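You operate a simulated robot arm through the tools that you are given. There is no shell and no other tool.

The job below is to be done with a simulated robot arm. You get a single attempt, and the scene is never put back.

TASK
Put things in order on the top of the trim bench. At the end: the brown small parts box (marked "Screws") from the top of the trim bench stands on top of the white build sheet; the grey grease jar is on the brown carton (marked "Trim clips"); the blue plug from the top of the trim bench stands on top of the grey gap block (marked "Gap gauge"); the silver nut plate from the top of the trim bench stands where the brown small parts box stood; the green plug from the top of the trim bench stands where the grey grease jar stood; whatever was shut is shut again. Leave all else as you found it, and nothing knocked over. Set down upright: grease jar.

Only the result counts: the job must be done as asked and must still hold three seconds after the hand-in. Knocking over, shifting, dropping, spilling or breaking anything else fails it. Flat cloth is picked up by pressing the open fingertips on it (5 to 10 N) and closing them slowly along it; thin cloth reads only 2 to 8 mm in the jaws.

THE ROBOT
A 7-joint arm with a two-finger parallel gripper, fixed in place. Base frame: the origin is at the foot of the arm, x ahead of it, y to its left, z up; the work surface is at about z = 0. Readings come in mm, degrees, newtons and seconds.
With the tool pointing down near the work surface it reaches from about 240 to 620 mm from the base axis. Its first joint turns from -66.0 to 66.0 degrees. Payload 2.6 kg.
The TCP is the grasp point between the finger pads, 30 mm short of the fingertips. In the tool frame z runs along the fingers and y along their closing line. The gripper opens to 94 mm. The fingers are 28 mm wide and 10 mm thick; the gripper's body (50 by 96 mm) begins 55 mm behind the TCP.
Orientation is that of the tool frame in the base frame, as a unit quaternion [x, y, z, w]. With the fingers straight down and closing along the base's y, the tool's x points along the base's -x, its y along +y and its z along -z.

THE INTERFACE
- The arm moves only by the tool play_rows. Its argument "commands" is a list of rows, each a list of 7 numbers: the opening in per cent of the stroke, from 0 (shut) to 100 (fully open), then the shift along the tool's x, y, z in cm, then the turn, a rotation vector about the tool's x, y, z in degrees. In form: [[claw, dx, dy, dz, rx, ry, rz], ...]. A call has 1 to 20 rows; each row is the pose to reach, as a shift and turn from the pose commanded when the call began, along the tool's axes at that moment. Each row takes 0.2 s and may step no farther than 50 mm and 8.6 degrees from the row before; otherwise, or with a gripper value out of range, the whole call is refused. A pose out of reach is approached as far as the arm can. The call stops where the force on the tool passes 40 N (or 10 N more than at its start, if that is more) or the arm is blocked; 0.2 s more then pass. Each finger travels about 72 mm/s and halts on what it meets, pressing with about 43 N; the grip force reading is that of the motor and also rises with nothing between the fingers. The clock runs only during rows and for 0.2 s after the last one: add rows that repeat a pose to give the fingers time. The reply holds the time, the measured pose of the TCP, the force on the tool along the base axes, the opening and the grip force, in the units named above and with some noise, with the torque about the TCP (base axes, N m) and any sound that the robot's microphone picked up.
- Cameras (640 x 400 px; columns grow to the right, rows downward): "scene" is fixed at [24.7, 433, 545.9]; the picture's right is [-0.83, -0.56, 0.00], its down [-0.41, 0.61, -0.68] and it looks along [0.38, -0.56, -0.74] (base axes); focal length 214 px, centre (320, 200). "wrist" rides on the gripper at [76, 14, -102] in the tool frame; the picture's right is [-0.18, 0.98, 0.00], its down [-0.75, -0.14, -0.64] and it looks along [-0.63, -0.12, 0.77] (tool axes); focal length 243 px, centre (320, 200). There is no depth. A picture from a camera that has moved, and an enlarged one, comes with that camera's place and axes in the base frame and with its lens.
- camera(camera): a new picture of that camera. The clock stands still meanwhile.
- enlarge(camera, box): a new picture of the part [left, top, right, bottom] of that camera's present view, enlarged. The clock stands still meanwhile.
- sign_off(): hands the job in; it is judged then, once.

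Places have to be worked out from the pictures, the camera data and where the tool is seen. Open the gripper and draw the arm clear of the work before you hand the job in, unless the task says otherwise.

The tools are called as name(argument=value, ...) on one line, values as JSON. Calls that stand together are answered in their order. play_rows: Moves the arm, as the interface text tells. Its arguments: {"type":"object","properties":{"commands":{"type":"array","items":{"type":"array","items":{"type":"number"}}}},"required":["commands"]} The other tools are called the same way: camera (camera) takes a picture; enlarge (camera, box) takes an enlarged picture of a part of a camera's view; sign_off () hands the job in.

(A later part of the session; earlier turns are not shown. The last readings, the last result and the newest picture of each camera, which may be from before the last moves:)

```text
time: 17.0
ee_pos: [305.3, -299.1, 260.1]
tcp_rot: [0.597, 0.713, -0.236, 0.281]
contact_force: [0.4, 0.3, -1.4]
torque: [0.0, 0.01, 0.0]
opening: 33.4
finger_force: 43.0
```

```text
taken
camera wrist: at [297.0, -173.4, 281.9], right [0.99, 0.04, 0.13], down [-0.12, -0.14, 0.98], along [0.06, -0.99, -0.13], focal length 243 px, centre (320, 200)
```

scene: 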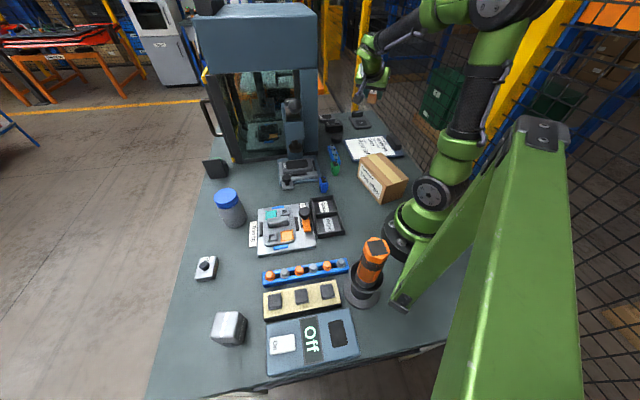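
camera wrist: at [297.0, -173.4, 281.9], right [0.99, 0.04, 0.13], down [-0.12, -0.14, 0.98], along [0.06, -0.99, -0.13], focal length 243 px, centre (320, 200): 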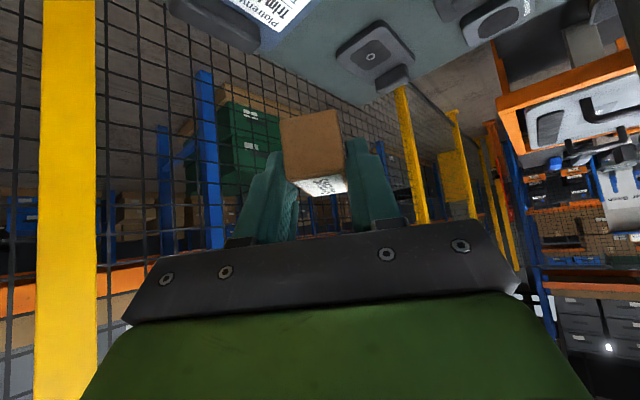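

The arm is over the sheet side. I estimate the white sheet's mid-front area at (310, -342), so I lower toward it, stopping at z = 120 to check with the scene camera.

play_rows(commands=[[0, 1.96, -0.05, 2.97, 0, 0, 0], [0, 3.9, -0.1, 5.9, 0, 0, 0], [0, 5.87, -0.17, 8.9, 0, 0, 0], [0, 7.83, -0.22, 11.87, 0, 0, 0]])

enlarge(camera="scene", box=[310, 80, 470, 180])

camera(camera="wrist")

camera(camera="scene")

```text
time: 18.0
ee_pos: [307.1, -322.6, 120.1]
tcp_rot: [0.596, 0.714, -0.235, 0.281]
contact_force: [0.7, -0.9, -0.9]
torque: [0.02, -0.04, -0.03]
opening: 33.2
finger_force: 43.4
```

```text
4.00 times, centred on (390, 130) of scene
camera zoom: at [24.7, 433.0, 545.9], right [-0.83, -0.56, 0.0], down [-0.41, 0.61, -0.68], along [0.38, -0.56, -0.74], focal length 858 px, centre (40, 480)
```

zoom: 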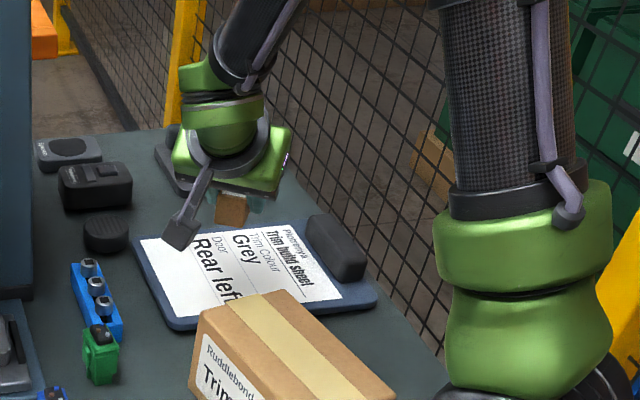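

```text
taken
camera wrist: at [298.9, -196.5, 141.5], right [0.99, 0.04, 0.12], down [-0.12, -0.14, 0.98], along [0.06, -0.99, -0.13], focal length 243 px, centre (320, 200)
```

wrist: 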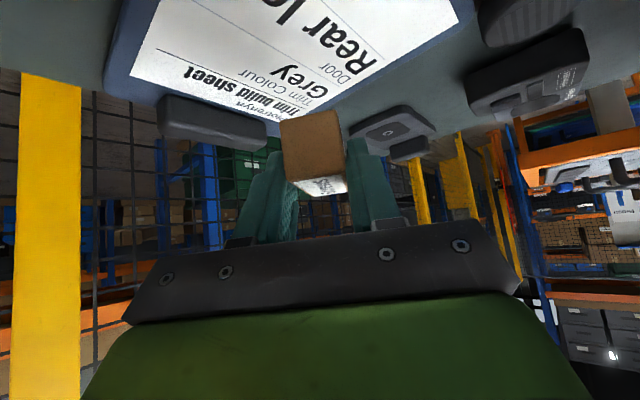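

```text
taken
```

scene: 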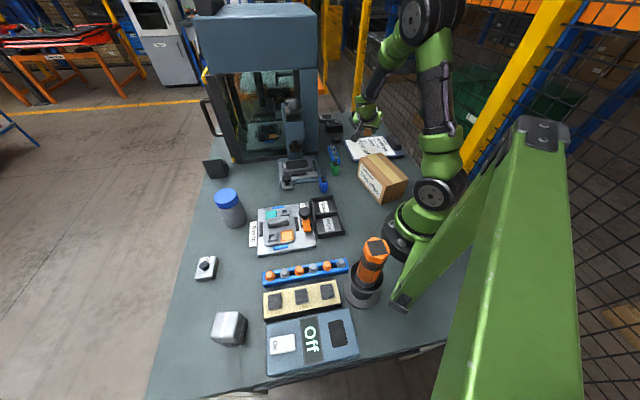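

The box projects onto the middle of the white sheet when lowered straight down. I lower to z ≈ 50, then creep.

play_rows(commands=[[0, 2.39, 0, 2.56, 0, 0, 0], [0, 4.1, 0, 4.39, 0, 0, 0], [0, 4.79, 0, 5.12, 0, 0, 0]])

enlarge(camera="scene", box=[330, 110, 410, 160])

```text
time: 18.8
ee_pos: [307.8, -324.0, 50.6]
tcp_rot: [0.597, 0.713, -0.236, 0.281]
contact_force: [-1.5, 1.7, 5.8]
torque: [0.13, -0.05, 0.04]
opening: 33.4
finger_force: 43.2
```

```text
8.00 times, centred on (370, 135) of scene
camera zoom: at [24.7, 433.1, 545.9], right [-0.83, -0.56, 0.0], down [-0.41, 0.61, -0.68], along [0.38, -0.56, -0.74], focal length 1716 px, centre (-80, 720)
```

zoom: 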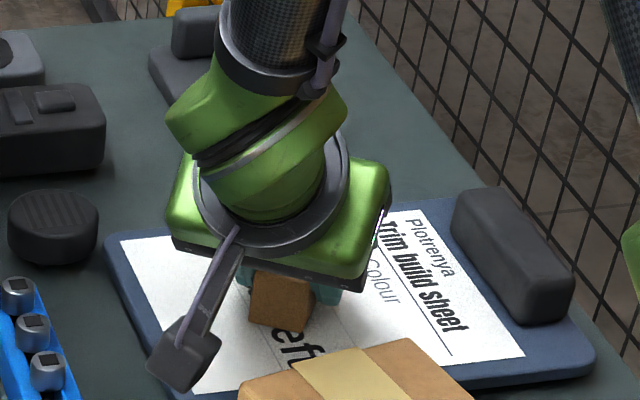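

A 5.8 N upward force suggests the box is just touching the sheet. I'll hold still one row and re-read, then creep a millimetre.

play_rows(commands=[[0, 0, 0, 0, 0, 0, 0], [0, 0, 0, 0, 0, 0, 0]])

enlarge(camera="wrist", box=[220, 60, 420, 185])

```text
time: 19.4
ee_pos: [306.7, -323.5, 49.4]
tcp_rot: [0.595, 0.714, -0.236, 0.283]
contact_force: [0.6, -1.5, 4.7]
torque: [0.01, -0.05, -0.04]
opening: 33.2
finger_force: 42.7
```

```text
3.20 times, centred on (320, 122) of wrist
camera zoom: at [299.4, -196.7, 71.8], right [0.99, 0.04, 0.13], down [-0.12, -0.14, 0.98], along [0.06, -0.99, -0.13], focal length 776 px, centre (320, 448)
```

zoom: 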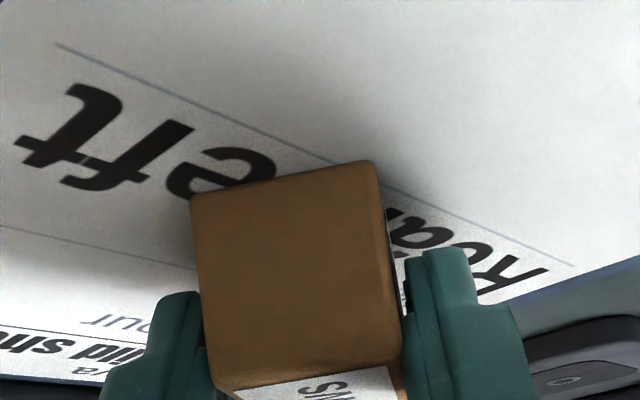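

The sheet surface is right under the box and it reads a steady 4.7 N. I press 1 mm more to confirm full contact.

play_rows(commands=[[0, 0.035, 0, 0.037, 0, 0, 0], [0, 0.07, 0, 0.073, 0, 0, 0], [0, 0.07, 0, 0.073, 0, 0, 0]])

```text
time: 20.2
ee_pos: [308.3, -323.7, 49.1]
tcp_rot: [0.597, 0.713, -0.236, 0.282]
contact_force: [-0.5, 1.7, 16.2]
torque: [0.09, -0.18, -0.01]
opening: 33.5
finger_force: 43.0
```

Contact is firm at 16 N. I ease back 0.5 mm and open the fingers.

play_rows(commands=[[0, -0.035, 0, -0.037, 0, 0, 0], [36, -0.035, 0, -0.037, 0, 0, 0], [45, -0.035, 0, -0.037, 0, 0, 0], [60, -0.035, 0, -0.037, 0, 0, 0], [60, -0.035, 0, -0.037, 0, 0, 0]])

camera(camera="wrist")

```text
time: 21.4
ee_pos: [306.3, -324.2, 48.2]
tcp_rot: [0.597, 0.714, -0.235, 0.281]
contact_force: [-0.4, -0.5, 0.2]
torque: [0.01, 0.01, 0.01]
opening: 56.4
finger_force: 0.0
```

```text
taken
camera wrist: at [298.8, -196.7, 71.3], right [0.99, 0.04, 0.12], down [-0.12, -0.14, 0.98], along [0.06, -0.99, -0.13], focal length 243 px, centre (320, 200)
```

wrist: 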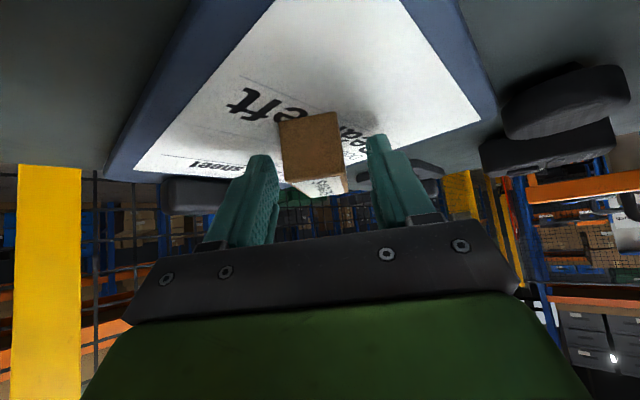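

Released and no load on the tool. I back off along the tool axis and look at the result.

play_rows(commands=[[60, 0, 0, -2, 0, 0, 0], [60, 0, 0, -5, 0, 0, 0], [60, -1.5, 0, -9, 0, 0, 0], [60, -4, 0, -12.5, 0, 0, 0]])

enlarge(camera="scene", box=[330, 110, 410, 160])

camera(camera="wrist")

```text
time: 22.4
ee_pos: [297.0, -266.7, 168.9]
tcp_rot: [0.597, 0.713, -0.236, 0.281]
contact_force: [-0.8, 0.7, -0.6]
torque: [0.03, -0.01, 0.01]
opening: 56.5
finger_force: 0.1
```

```text
8.00 times, centred on (370, 135) of scene
camera zoom: at [24.7, 433.0, 545.9], right [-0.83, -0.56, 0.0], down [-0.41, 0.61, -0.68], along [0.38, -0.56, -0.74], focal length 1716 px, centre (-80, 720)
```

zoom: 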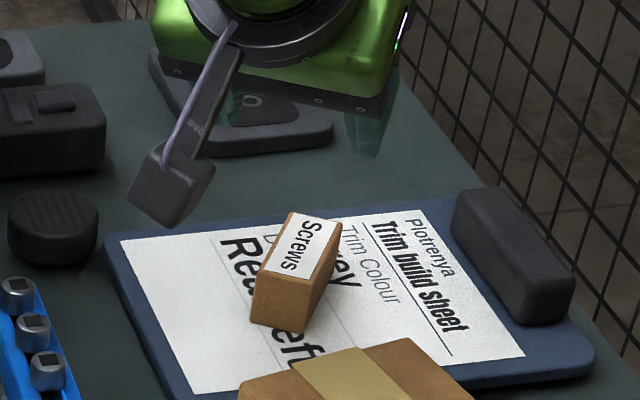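

```text
taken
camera wrist: at [289.4, -140.3, 189.9], right [0.99, 0.04, 0.13], down [-0.12, -0.14, 0.98], along [0.06, -0.99, -0.13], focal length 243 px, centre (320, 200)
```

wrist: 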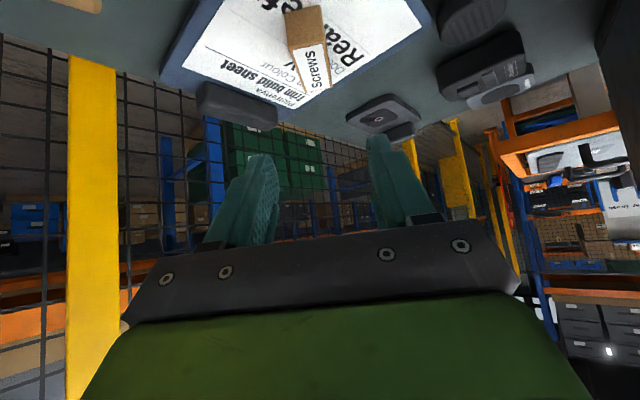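

The Screws box stands on the build sheet. Next is the nut plate. First I'll look closely at the fingertips' shape, since the plate is thin and needs a tilted grip.

enlarge(camera="wrist", box=[180, 130, 460, 260])

enlarge(camera="scene", box=[330, 70, 410, 130])

camera(camera="scene")

```text
2.29 times, centred on (320, 195) of wrist
camera zoom: at [289.4, -140.3, 189.9], right [0.99, 0.04, 0.13], down [-0.12, -0.14, 0.98], along [0.06, -0.99, -0.13], focal length 555 px, centre (320, 211)
```

zoom: 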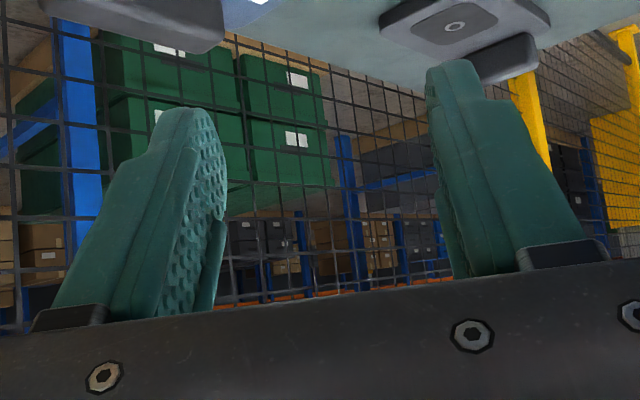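

```text
6.67 times, centred on (370, 100) of scene
camera zoom: at [24.7, 433.0, 545.9], right [-0.83, -0.56, 0.0], down [-0.41, 0.61, -0.68], along [0.38, -0.56, -0.74], focal length 1430 px, centre (-13, 867)
```

zoom: 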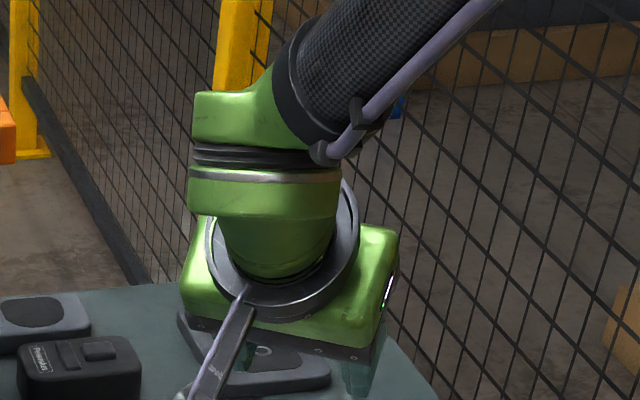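

```text
taken
```

scene: 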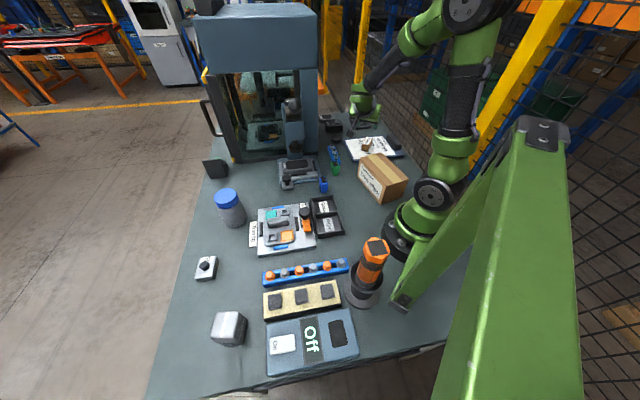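

The finger pads are rounded and textured, which is fine. The blue plug is close by, so I'll do that next: lift, untilt the tool and move over toward the plugs.

play_rows(commands=[[60, 0.1, 0.72, -2.65, 0, 7.2, 0], [60, 0.2, 1.44, -5.3, 0, 14.4, 0], [60, 0.3, 2.16, -7.94, 0, 21.6, 0], [60, 0.4, 2.88, -10.6, 0, 28.8, 0], [60, 0.5, 3.6, -13.2, 0, 36, 0], [60, 0.58, 4.31, -15.88, 0, 43, 0]])

camera(camera="wrist")

camera(camera="scene")

```text
time: 23.8
ee_pos: [320.1, -148.1, 280.9]
tcp_rot: [0.642, 0.767, 0.0, -0.001]
contact_force: [1.3, 0.3, -0.8]
torque: [-0.02, 0.01, -0.01]
opening: 56.6
finger_force: 0.0
```

```text
taken
camera wrist: at [319.7, -70.3, 382.0], right [1.0, -0.01, 0.0], down [0.0, -0.77, 0.64], along [0.0, -0.64, -0.77], focal length 243 px, centre (320, 200)
```

wrist: 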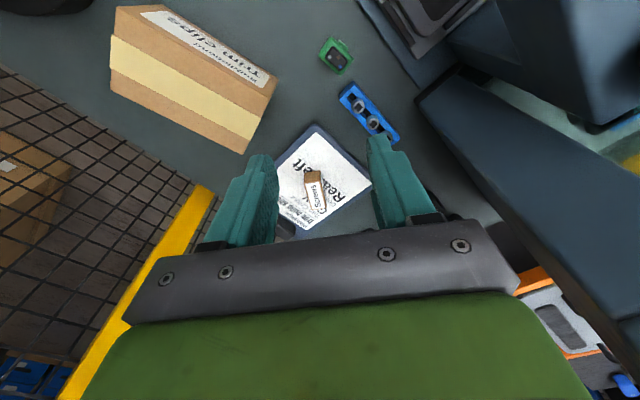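

```text
taken
```

scene: 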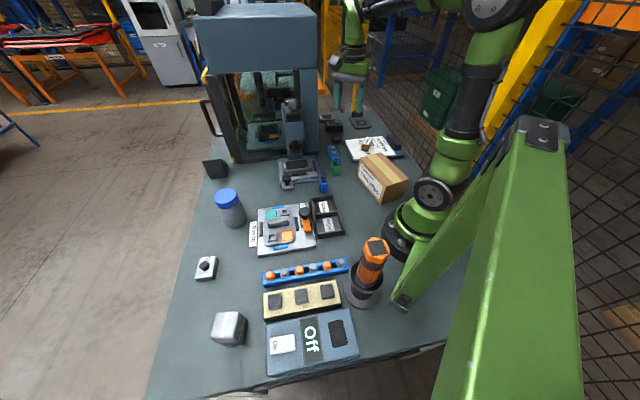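

This view shows the carton, green plug and blue rack well. I'll enlarge to measure the carton's top face and the green plug.

enlarge(camera="wrist", box=[90, 0, 298, 160])

enlarge(camera="wrist", box=[300, 20, 396, 80])

```text
2.50 times, centred on (194, 80) of wrist
camera zoom: at [319.7, -70.3, 382.0], right [1.0, -0.01, 0.0], down [0.0, -0.77, 0.64], along [0.0, -0.64, -0.77], focal length 606 px, centre (635, 500)
```

zoom: 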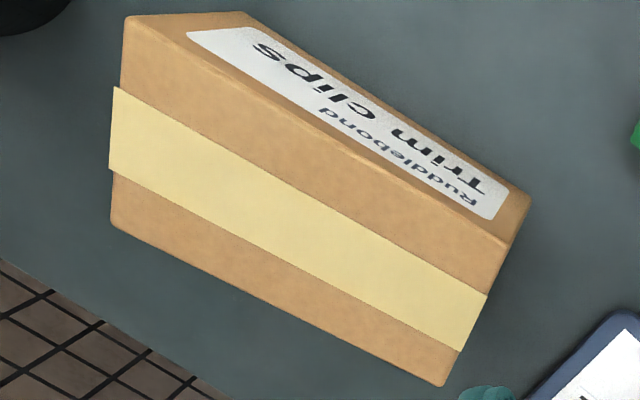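

```text
6.67 times, centred on (348, 50) of wrist
camera zoom: at [319.7, -70.3, 382.0], right [1.0, -0.01, 0.0], down [0.0, -0.77, 0.64], along [0.0, -0.64, -0.77], focal length 1618 px, centre (133, 1200)
```

zoom: 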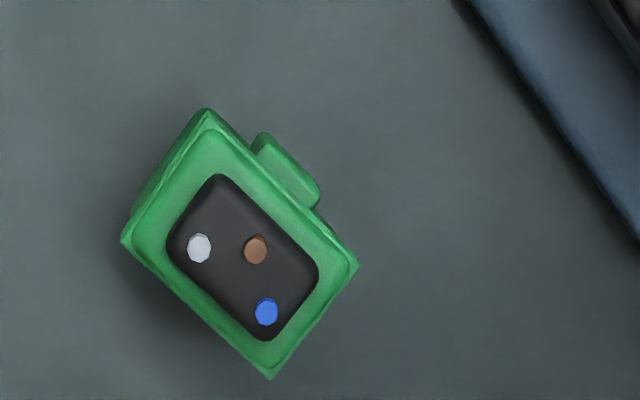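

The carton's top is about 160 x 87 mm, centred near (168, -158) at z = 86. I want the plugs' heights, so I'll enlarge them in the scene view and take the wrist view toward the blue plug.

enlarge(camera="scene", box=[304, 150, 368, 200])

play_rows(commands=[[60, 2, 0, 0, 0, 0, -8], [60, 5, 0, 0, 0, 0, -16], [60, 8, 0.5, 0, 0, 0, -24], [60, 10, 1.2, 0, 0, 0, -32]])

camera(camera="wrist")

```text
8.00 times, centred on (336, 175) of scene
camera zoom: at [24.7, 433.0, 545.9], right [-0.83, -0.56, 0.0], down [-0.41, 0.61, -0.68], along [0.38, -0.56, -0.74], focal length 1716 px, centre (192, 400)
```

zoom: 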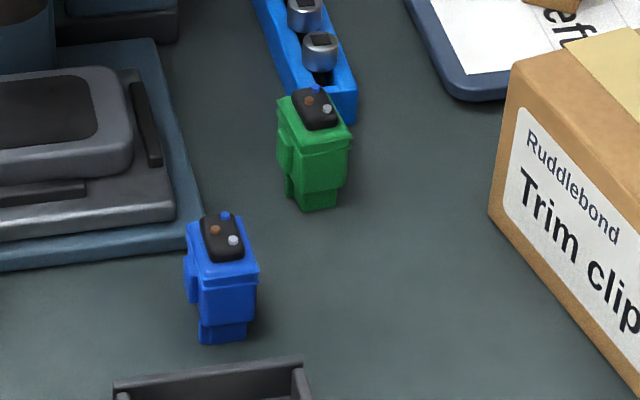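

```text
time: 24.8
ee_pos: [313.6, -48.5, 279.9]
tcp_rot: [0.404, 0.915, 0.0, 0.0]
contact_force: [0.1, -0.7, -0.2]
torque: [0.0, 0.0, -0.01]
opening: 56.4
finger_force: 0.1
```

```text
taken
camera wrist: at [272.4, 17.7, 381.5], right [0.85, 0.53, 0.0], down [0.4, -0.65, 0.64], along [0.34, -0.55, -0.77], focal length 243 px, centre (320, 200)
```

wrist: 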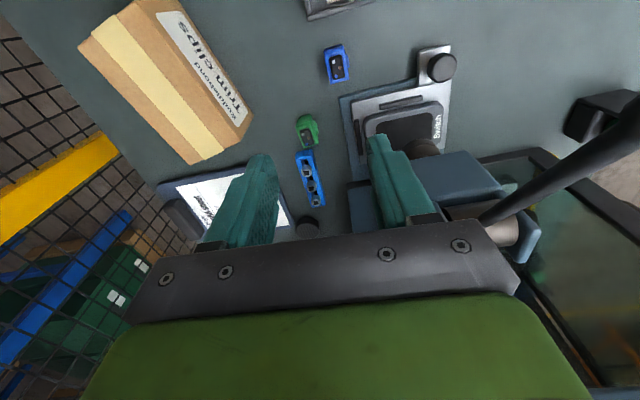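

Both plugs stand about 45 mm tall with a narrower foot. I'll enlarge the blue plug in the current wrist view to get its centre and orientation.

enlarge(camera="wrist", box=[288, 34, 384, 94])

enlarge(camera="scene", box=[308, 170, 340, 190])

```text
6.67 times, centred on (336, 64) of wrist
camera zoom: at [272.4, 17.7, 381.5], right [0.85, 0.53, 0.0], down [0.4, -0.65, 0.64], along [0.34, -0.55, -0.77], focal length 1618 px, centre (213, 1107)
```

zoom: 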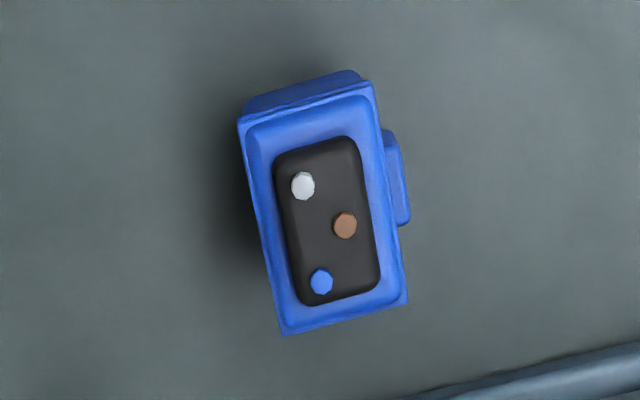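

```text
16.00 times, centred on (324, 180) of scene
camera zoom: at [24.7, 433.0, 545.9], right [-0.83, -0.56, 0.0], down [-0.41, 0.61, -0.68], along [0.38, -0.56, -0.74], focal length 3432 px, centre (256, 520)
```

zoom: 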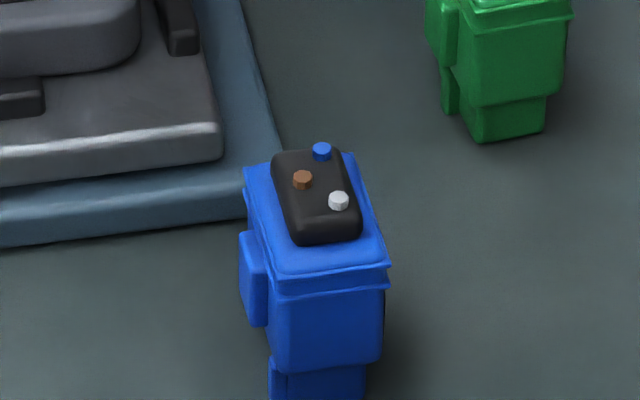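

The blue plug's centre is near (327, -30) with its long axis at -45° and the latch on its +45° side. I'll grip across the short side, above the latch, so I move over it to z = 120 and check.

play_rows(commands=[[60, 0.15, 0.6, 4, 0, 0, -1], [60, 0.3, 1.2, 8, 0, 0, -2], [60, 0.45, 1.8, 12, 0, 0, -3], [60, 0.62, 2.27, 16, 0, 0, -3], [60, 0.62, 2.27, 16, 0, 0, -3]])

camera(camera="wrist")

camera(camera="scene")

```text
time: 26.0
ee_pos: [326.4, -29.4, 120.1]
tcp_rot: [0.381, 0.924, 0.0, 0.0]
contact_force: [0.3, -0.3, -0.4]
torque: [-0.01, -0.03, -0.03]
opening: 56.3
finger_force: 0.0
```

```text
taken
camera wrist: at [281.9, 35.3, 222.3], right [0.82, 0.57, 0.0], down [0.44, -0.63, 0.64], along [0.36, -0.53, -0.77], focal length 243 px, centre (320, 200)
```

wrist: 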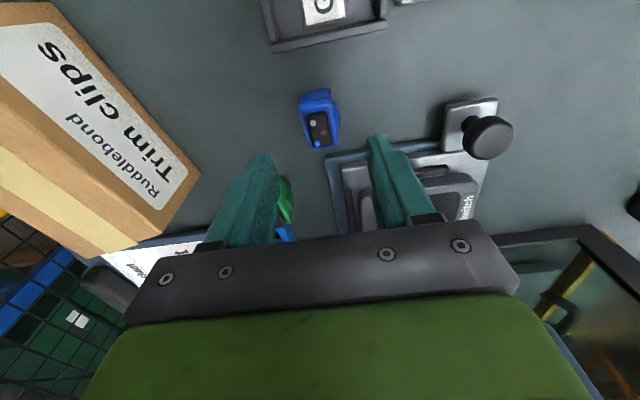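

```text
taken
```

scene: 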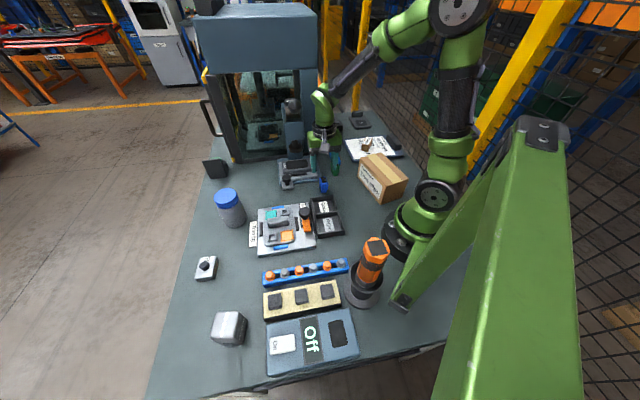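

The plug is centred between the fingers. A closer look before the final descent.

enlarge(camera="wrist", box=[240, 70, 400, 170])

```text
4.00 times, centred on (320, 120) of wrist
camera zoom: at [281.9, 35.3, 222.3], right [0.82, 0.57, 0.0], down [0.44, -0.63, 0.64], along [0.36, -0.53, -0.77], focal length 970 px, centre (320, 520)
```

zoom: 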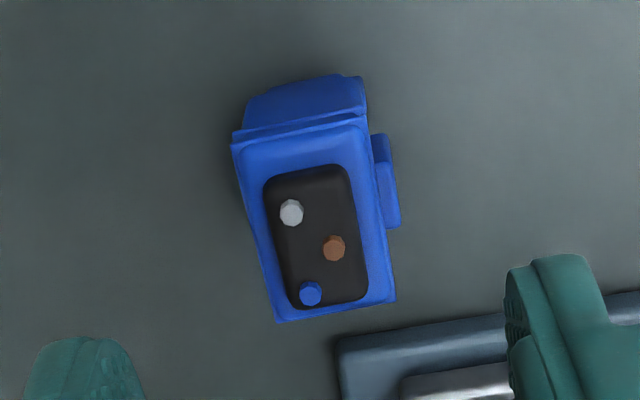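

The plug is centred at (327, -30) and aligned with the fingers. I descend to z = 48 and grip above the latch.

play_rows(commands=[[60, 0, 0, 3.6, 0, 0, 0], [60, 0, 0, 6, 0, 0, 0], [60, 0, 0, 7.2, 0, 0, 0], [60, 0, 0, 7.2, 0, 0, 0]])

camera(camera="wrist")

```text
time: 27.0
ee_pos: [326.9, -30.0, 47.1]
tcp_rot: [0.381, 0.924, 0.0, -0.001]
contact_force: [1.2, -0.4, -1.0]
torque: [-0.01, -0.01, 0.0]
opening: 56.3
finger_force: 0.1
```

```text
taken
camera wrist: at [282.2, 35.2, 149.5], right [0.82, 0.57, 0.0], down [0.44, -0.63, 0.64], along [0.36, -0.53, -0.77], focal length 243 px, centre (320, 200)
```

wrist: 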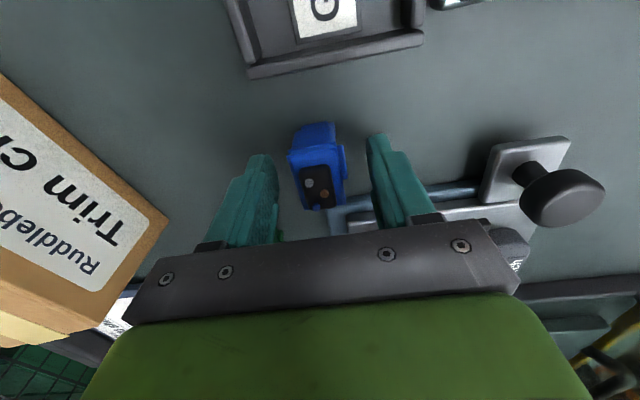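

Well placed: the plug sits midway between the pads. I close gently in steps.

play_rows(commands=[[45, 0, 0, 0, 0, 0, 0], [36, 0, 0, 0, 0, 0, 0], [30, 0, 0, 0, 0, 0, 0], [20, 0, 0, 0, 0, 0, 0], [0, 0, 0, 0, 0, 0, 0], [0, 0, 0, 0, 0, 0, 0]])

enlarge(camera="wrist", box=[220, 90, 420, 215])

```text
time: 28.4
ee_pos: [325.8, -28.6, 47.5]
tcp_rot: [0.381, 0.924, 0.0, 0.001]
contact_force: [-0.2, 0.3, -0.1]
torque: [0.01, 0.0, 0.0]
opening: 27.2
finger_force: 43.5
```

```text
3.20 times, centred on (320, 152) of wrist
camera zoom: at [282.2, 35.2, 149.8], right [0.82, 0.57, 0.0], down [0.44, -0.63, 0.64], along [0.36, -0.53, -0.77], focal length 776 px, centre (320, 352)
```

zoom: 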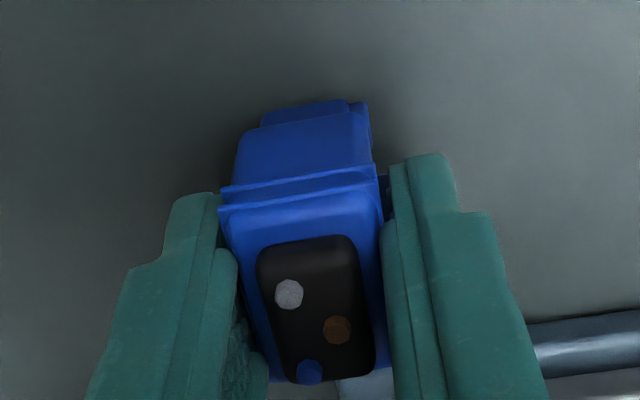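

Gripped at 27 mm. I lift straight up a little and verify, then continue higher the way I came.

play_rows(commands=[[0, 0, 0, -1, 0, 0, 0], [0, 0, 0, -3, 0, 0, 0], [0, 0, 0, -6, 0, 0, 0], [0, 0, 0, -10, 0, 0, 0], [0, -0.1, -0.8, -14, 0, 0, 0], [0, -0.3, -1.6, -18, 0, 0, 0], [0, -0.45, -2.3, -22, 0, 0, 0]])

camera(camera="wrist")

camera(camera="scene")

```text
time: 30.0
ee_pos: [313.4, -49.0, 268.0]
tcp_rot: [0.381, 0.925, 0.0, 0.0]
contact_force: [-0.8, -0.2, 0.2]
torque: [0.02, 0.02, -0.01]
opening: 27.1
finger_force: 43.4
```

```text
taken
camera wrist: at [268.8, 14.5, 369.7], right [0.82, 0.57, 0.0], down [0.44, -0.63, 0.64], along [0.36, -0.53, -0.77], focal length 243 px, centre (320, 200)
```

wrist: 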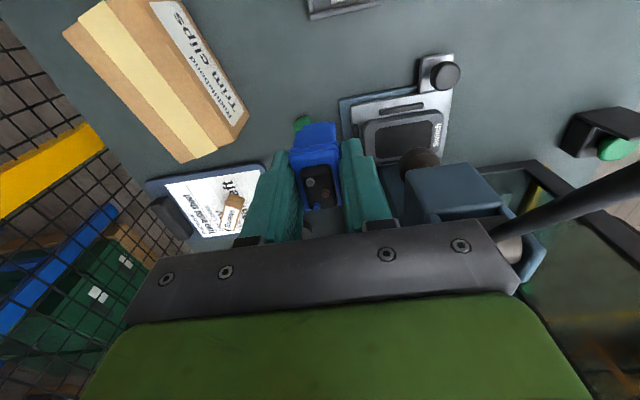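

```text
taken
```

scene: 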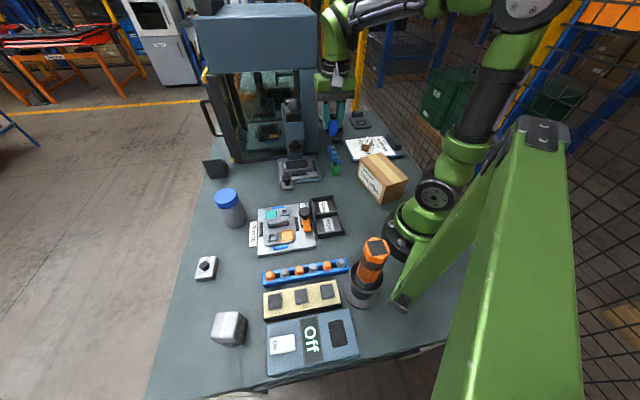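

The plug is held securely. I retreat inward and up, away from the lever, then swing round inside the ball toward the +y side.

play_rows(commands=[[0, 1.43, -0.4, -3.3, 0, 0, 0], [0, 2.87, -0.8, -6.6, 0, 0, 0], [0, 4.3, -1.2, -9.9, 0, 0, 0], [0, 5.73, -1.6, -13.2, 0, 0, 0], [0, 9.07, 1.19, -13.2, 0, 0, -8], [0, 12.4, 3.98, -13.2, 0, 0, -16], [0, 15.74, 6.77, -13.2, 0, 0, -24]])

camera(camera="wrist")

camera(camera="scene")

```text
time: 31.6
ee_pos: [249.5, 109.2, 399.5]
tcp_rot: [0.18, 0.984, -0.001, -0.001]
contact_force: [0.1, 0.1, -0.5]
torque: [-0.06, -0.02, -0.04]
opening: 27.1
finger_force: 43.2
```

```text
taken
camera wrist: at [182.9, 150.2, 501.4], right [0.52, 0.85, 0.0], down [0.66, -0.4, 0.64], along [0.55, -0.33, -0.77], focal length 243 px, centre (320, 200)
```

wrist: 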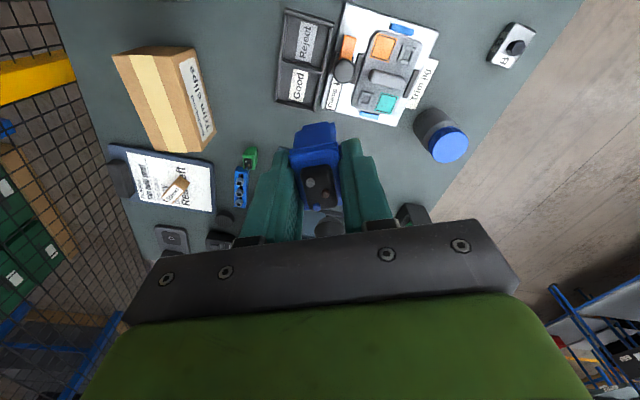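

```text
taken
```

scene: 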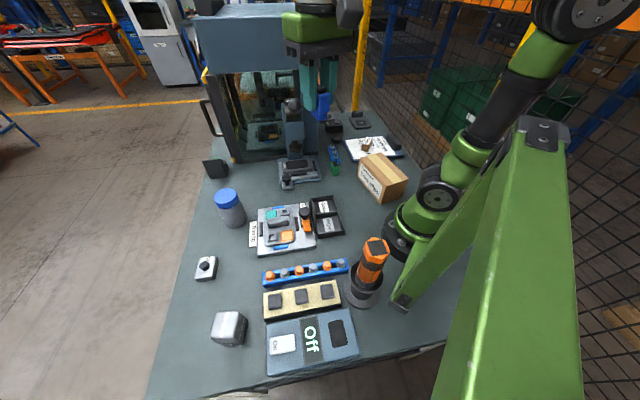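

All clear so far. I continue round to a hover above the gap block.

play_rows(commands=[[0, 1.81, 3.38, 0.8, 0, 0, -8], [0, 3.62, 6.76, 1.6, 0, 0, -16], [0, 5.43, 10.1, 2.4, 0, 0, -24], [0, 7.25, 13.5, 3.2, 0, 0, -32], [0, 9.06, 16.9, 4, 0, 0, -40], [0, 9.65, 20, 7.25, 0, 0, -40], [0, 10.24, 23.1, 10.5, 0, 0, -40], [0, 10.83, 26.2, 13.75, 0, 0, -40]])

camera(camera="wrist")

camera(camera="scene")

```text
time: 33.4
ee_pos: [243.3, 393.9, 261.9]
tcp_rot: [-0.167, 0.986, -0.001, 0.0]
contact_force: [0.1, -0.7, 0.6]
torque: [-0.04, 0.0, -0.03]
opening: 27.0
finger_force: 43.0
```

```text
taken
camera wrist: at [165.5, 382.7, 363.1], right [-0.15, 0.99, 0.0], down [0.76, 0.11, 0.64], along [0.64, 0.1, -0.77], focal length 243 px, centre (320, 200)
```

wrist: 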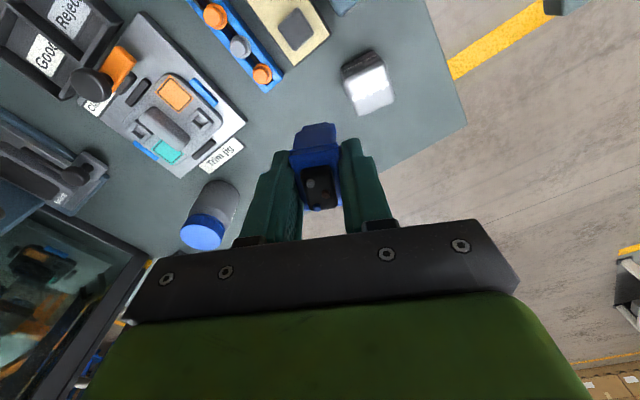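

```text
taken
```

scene: 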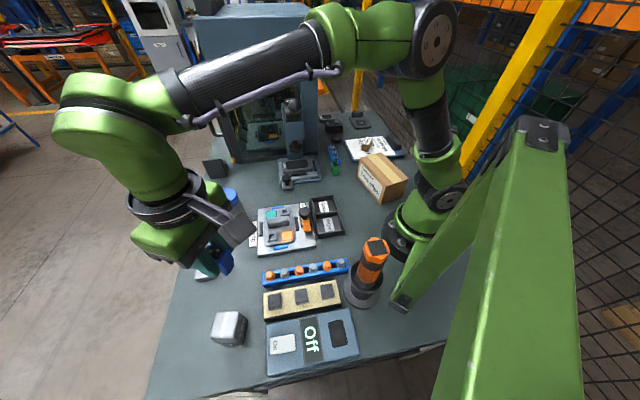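

The gap block is in view. I'll enlarge it to find its top face.

enlarge(camera="wrist", box=[320, 40, 416, 120])

enlarge(camera="scene", box=[190, 295, 270, 355])

```text
5.00 times, centred on (368, 80) of wrist
camera zoom: at [165.5, 382.7, 363.1], right [-0.15, 0.99, 0.0], down [0.76, 0.11, 0.64], along [0.64, 0.1, -0.77], focal length 1213 px, centre (80, 800)
```

zoom: 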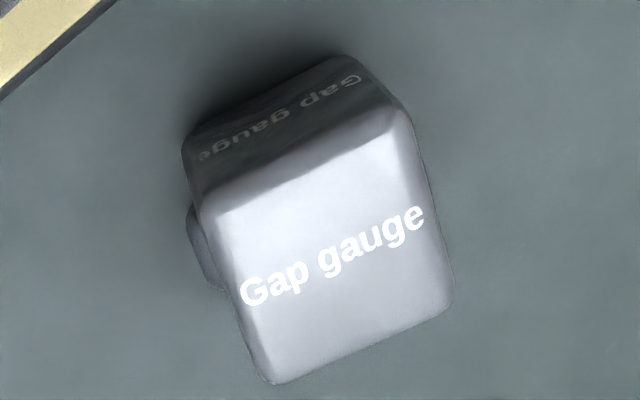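

```text
6.67 times, centred on (230, 325) of scene
camera zoom: at [24.7, 433.0, 545.9], right [-0.83, -0.56, 0.0], down [-0.41, 0.61, -0.68], along [0.38, -0.56, -0.74], focal length 1430 px, centre (920, -633)
```

zoom: 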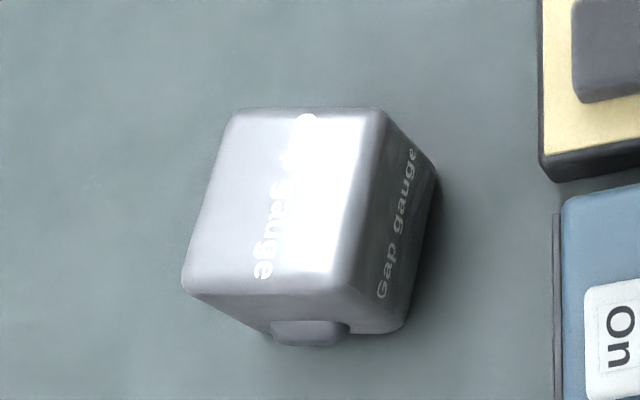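

I place the gap block's top centre at about (239, 452), with the block about 70 mm tall. I move above it to z = 200 and recheck before lowering.

play_rows(commands=[[0, -0.6, 1.9, 1, 0, 0, 0], [0, -1.2, 3.8, 3, 0, 0, 0], [0, -1.71, 5.62, 6.25, 0, 0, 0], [0, -1.71, 5.62, 6.25, 0, 0, 0]])

camera(camera="wrist")

enlarge(camera="scene", box=[120, 200, 320, 360])

```text
time: 34.4
ee_pos: [238.6, 454.5, 199.2]
tcp_rot: [-0.167, 0.986, 0.0, 0.001]
contact_force: [-0.9, 0.2, 0.0]
torque: [0.0, 0.01, 0.04]
opening: 27.0
finger_force: 43.0
```

```text
taken
camera wrist: at [162.3, 442.1, 300.7], right [-0.15, 0.99, 0.0], down [0.76, 0.11, 0.64], along [0.63, 0.1, -0.77], focal length 243 px, centre (320, 200)
```

wrist: 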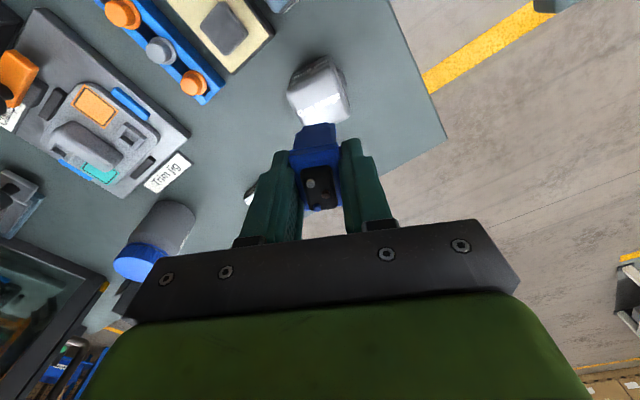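

```text
2.50 times, centred on (220, 280) of scene
camera zoom: at [24.7, 433.1, 545.9], right [-0.83, -0.56, 0.0], down [-0.41, 0.61, -0.68], along [0.38, -0.56, -0.74], focal length 536 px, centre (570, 0)
```

zoom: 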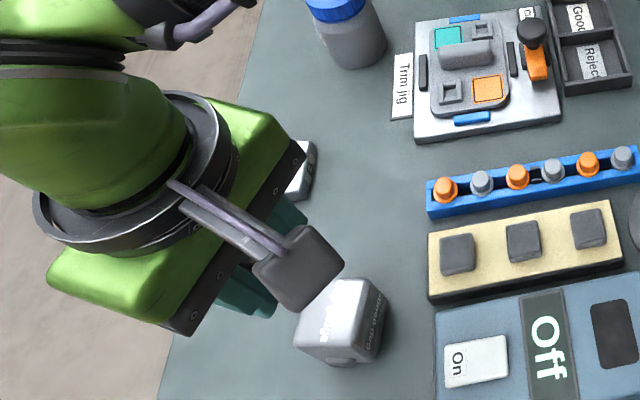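

I'll enlarge the wrist view to refine the block position relative to the plug.

enlarge(camera="wrist", box=[256, 40, 384, 140])

```text
4.00 times, centred on (320, 90) of wrist
camera zoom: at [162.3, 442.1, 300.7], right [-0.15, 0.99, 0.0], down [0.76, 0.11, 0.64], along [0.63, 0.1, -0.77], focal length 970 px, centre (320, 640)
```

zoom: 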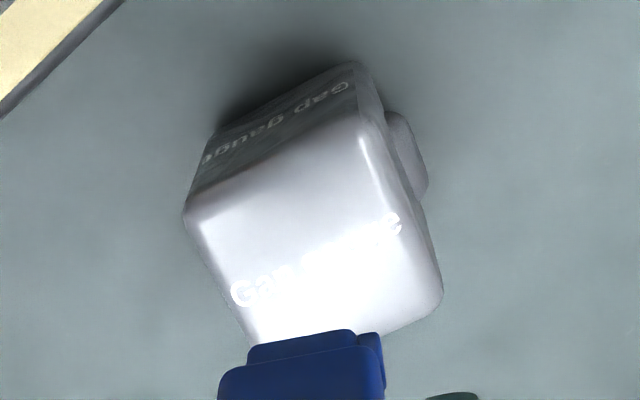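

Both views agree: block top centre is (238.5, 452) at z ≈ 70, right below the plug. I lower to just above contact.

play_rows(commands=[[0, 0, 0, 3.5, 0, 0, 0], [0, 0, 0, 6, 0, 0, 0], [0, 0, 0, 7.2, 0, 0, 0], [0, 0, 0, 7.4, 0, 0, 0], [0, 0, 0, 7.4, 0, 0, 0]])

enlarge(camera="scene", box=[170, 260, 298, 360])

camera(camera="wrist")

```text
time: 35.6
ee_pos: [239.1, 452.0, 127.1]
tcp_rot: [-0.167, 0.986, -0.001, -0.001]
contact_force: [-0.2, 0.2, -0.3]
torque: [0.03, -0.04, 0.01]
opening: 27.0
finger_force: 43.0
```

```text
4.00 times, centred on (234, 310) of scene
camera zoom: at [24.7, 433.0, 545.9], right [-0.83, -0.56, 0.0], down [-0.41, 0.61, -0.68], along [0.38, -0.56, -0.74], focal length 858 px, centre (664, -240)
```

zoom: 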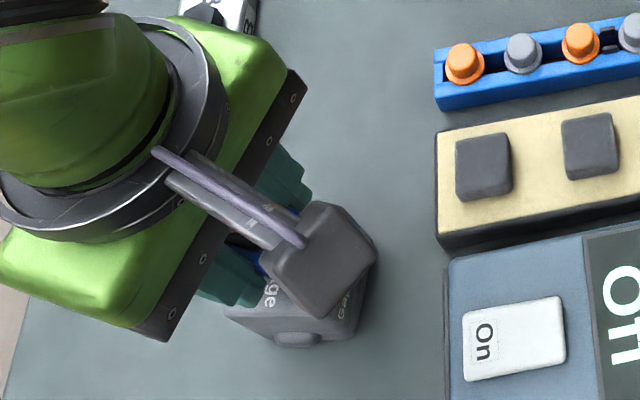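

```text
taken
camera wrist: at [162.0, 441.3, 227.3], right [-0.15, 0.99, 0.0], down [0.76, 0.11, 0.64], along [0.63, 0.1, -0.77], focal length 243 px, centre (320, 200)
```

wrist: 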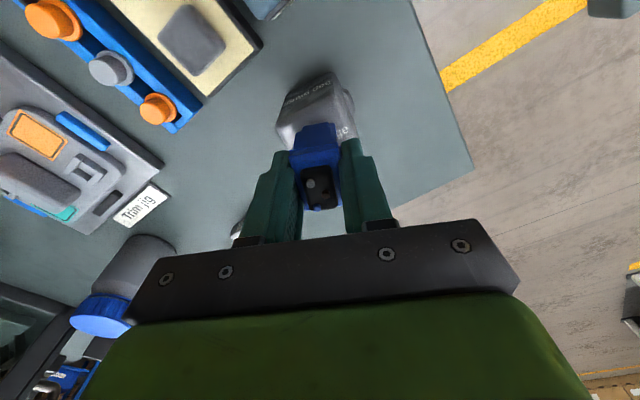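

No contact yet at z = 126. I creep downward and watch the force.

play_rows(commands=[[0, 0, 0, 0.2, 0, 0, 0], [0, 0, 0, 0.4, 0, 0, 0], [0, 0, 0, 0.4, 0, 0, 0]])

enlarge(camera="wrist", box=[256, 60, 384, 160])

```text
time: 36.4
ee_pos: [239.2, 452.0, 120.9]
tcp_rot: [-0.166, 0.986, 0.0, -0.001]
contact_force: [0.1, -0.4, -1.0]
torque: [0.0, 0.0, 0.04]
opening: 27.1
finger_force: 42.6
```

```text
4.00 times, centred on (320, 110) of wrist
camera zoom: at [162.2, 441.0, 223.4], right [-0.15, 0.99, 0.0], down [0.76, 0.12, 0.64], along [0.63, 0.1, -0.77], focal length 970 px, centre (320, 560)
```

zoom: 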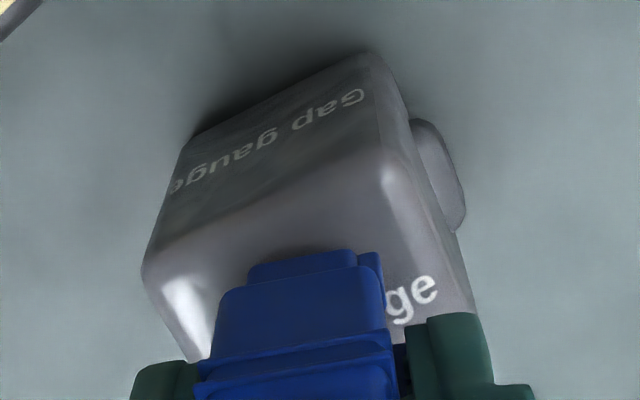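

Still just clear. I creep 1 mm at a time.

play_rows(commands=[[0, 0, 0, 0.1, 0, 0, 0], [0, 0, 0, 0.2, 0, 0, 0], [0, 0, 0, 0.2, 0, 0, 0]])

play_rows(commands=[[0, 0, 0, 0.1, 0, 0, 0], [0, 0, 0, 0.15, 0, 0, 0], [0, 0, 0, 0.15, 0, 0, 0]])

```text
time: 37.2
ee_pos: [240.4, 452.1, 120.8]
tcp_rot: [-0.167, 0.986, 0.0, 0.0]
contact_force: [0.1, 1.4, 0.6]
torque: [-0.03, 0.0, 0.0]
opening: 27.2
finger_force: 42.8
```

```text
time: 38.0
ee_pos: [239.9, 452.6, 118.4]
tcp_rot: [-0.167, 0.986, 0.0, -0.001]
contact_force: [-0.3, 0.3, -0.1]
torque: [0.01, -0.02, 0.0]
opening: 27.1
finger_force: 42.9
```

No contact at z ≈ 118.5; I continue creeping.

play_rows(commands=[[0, 0, 0, 0.1, 0, 0, 0], [0, 0, 0, 0.15, 0, 0, 0], [0, 0, 0, 0.15, 0, 0, 0]])

play_rows(commands=[[0, 0, 0, 0.1, 0, 0, 0], [0, 0, 0, 0.15, 0, 0, 0], [0, 0, 0, 0.15, 0, 0, 0]])

enlarge(camera="wrist", box=[256, 60, 384, 160])

```text
time: 38.8
ee_pos: [239.2, 452.9, 117.3]
tcp_rot: [-0.166, 0.986, 0.0, 0.001]
contact_force: [0.2, -1.5, 9.2]
torque: [-0.03, 0.04, 0.02]
opening: 27.2
finger_force: 42.9
```

```text
time: 39.6
ee_pos: [239.9, 453.7, 116.5]
tcp_rot: [-0.167, 0.986, 0.002, 0.001]
contact_force: [-2.2, -4.1, 30.1]
torque: [-0.14, 0.21, 0.0]
opening: 26.9
finger_force: 43.6
```

```text
4.00 times, centred on (320, 110) of wrist
camera zoom: at [162.3, 441.5, 218.9], right [-0.15, 0.99, 0.0], down [0.76, 0.11, 0.64], along [0.64, 0.1, -0.77], focal length 970 px, centre (320, 560)
```

zoom: 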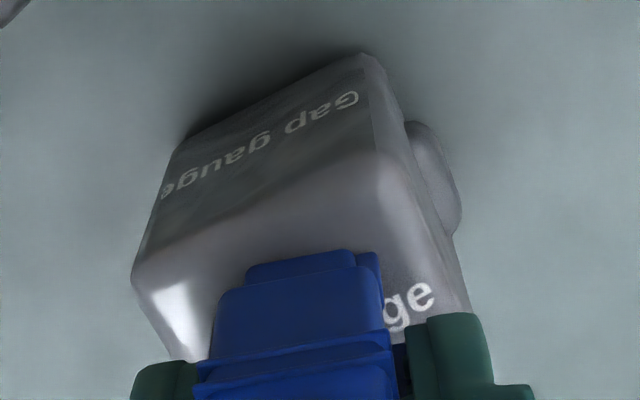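

The first contact came at z ≈ 117 and it now presses with 30 N. I back off 1.3 mm to unload it, then open.

play_rows(commands=[[0, 0, 0, -0.13, 0, 0, 0], [0, 0, 0, -0.13, 0, 0, 0]])

```text
time: 40.2
ee_pos: [239.2, 453.4, 117.0]
tcp_rot: [-0.167, 0.986, 0.001, 0.0]
contact_force: [1.3, 4.1, 19.7]
torque: [0.24, -0.06, 0.03]
opening: 27.0
finger_force: 42.9
```

Still 20 N; I ease up another 0.7 mm and re-read.

play_rows(commands=[[0, 0, 0, -0.07, 0, 0, 0], [0, 0, 0, -0.07, 0, 0, 0]])

```text
time: 40.8
ee_pos: [238.8, 451.6, 117.4]
tcp_rot: [-0.167, 0.986, -0.001, -0.001]
contact_force: [1.8, 3.2, 16.3]
torque: [0.16, -0.13, -0.02]
opening: 27.2
finger_force: 43.5
```

The force is dropping steadily. I ease up a little more and open the fingers slowly.

play_rows(commands=[[0, 0, 0, -0.08, 0, 0, 0], [0, 0, 0, -0.08, 0, 0, 0], [30, 0, 0, -0.08, 0, 0, 0], [36, 0, 0, -0.08, 0, 0, 0], [48, 0, 0, -0.08, 0, 0, 0], [60, 0, 0, -0.08, 0, 0, 0], [60, 0, 0, -0.08, 0, 0, 0]])

camera(camera="wrist")

```text
time: 42.4
ee_pos: [239.5, 451.7, 118.3]
tcp_rot: [-0.167, 0.986, 0.0, 0.0]
contact_force: [-0.3, 0.6, -0.2]
torque: [-0.01, 0.0, 0.01]
opening: 56.2
finger_force: 0.1
```

```text
taken
camera wrist: at [162.3, 441.2, 219.7], right [-0.15, 0.99, 0.0], down [0.76, 0.11, 0.64], along [0.63, 0.1, -0.77], focal length 243 px, centre (320, 200)
```

wrist: 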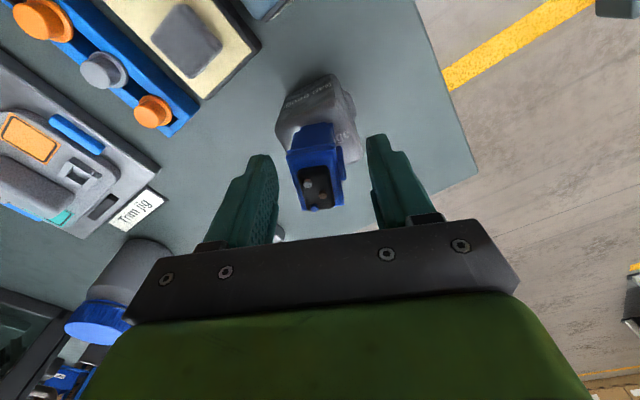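

The plug stands free on the gap block. I rise straight up and verify.

play_rows(commands=[[60, 0, 0, -1.5, 0, 0, 0], [60, 0, 0, -4, 0, 0, 0], [60, 0, 0, -8, 0, 0, 0], [60, 0, 0, -11, 0, 0, 0]])

camera(camera="wrist")

enlarge(camera="scene", box=[170, 260, 298, 360])

```text
time: 43.4
ee_pos: [239.8, 452.1, 227.7]
tcp_rot: [-0.166, 0.986, 0.0, 0.001]
contact_force: [-0.1, -0.1, 0.7]
torque: [0.01, -0.04, 0.01]
opening: 56.0
finger_force: 0.1
```

```text
taken
camera wrist: at [161.7, 441.1, 329.4], right [-0.15, 0.99, 0.0], down [0.76, 0.11, 0.64], along [0.63, 0.1, -0.77], focal length 243 px, centre (320, 200)
```

wrist: 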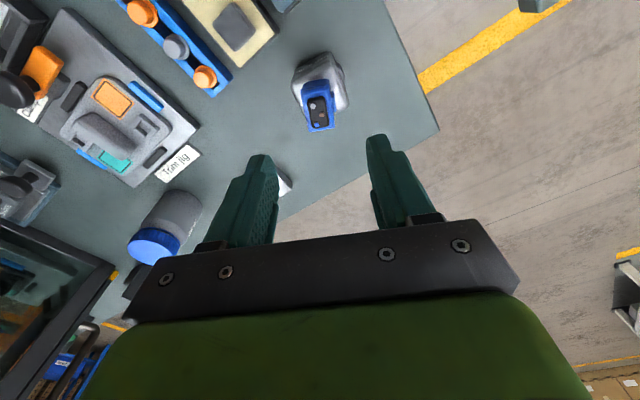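

```text
4.00 times, centred on (234, 310) of scene
camera zoom: at [24.7, 433.0, 545.9], right [-0.83, -0.56, 0.0], down [-0.41, 0.61, -0.68], along [0.38, -0.56, -0.74], focal length 858 px, centre (664, -240)
```

zoom: 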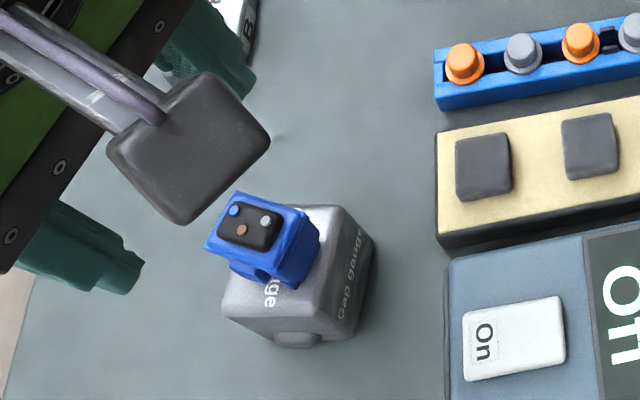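

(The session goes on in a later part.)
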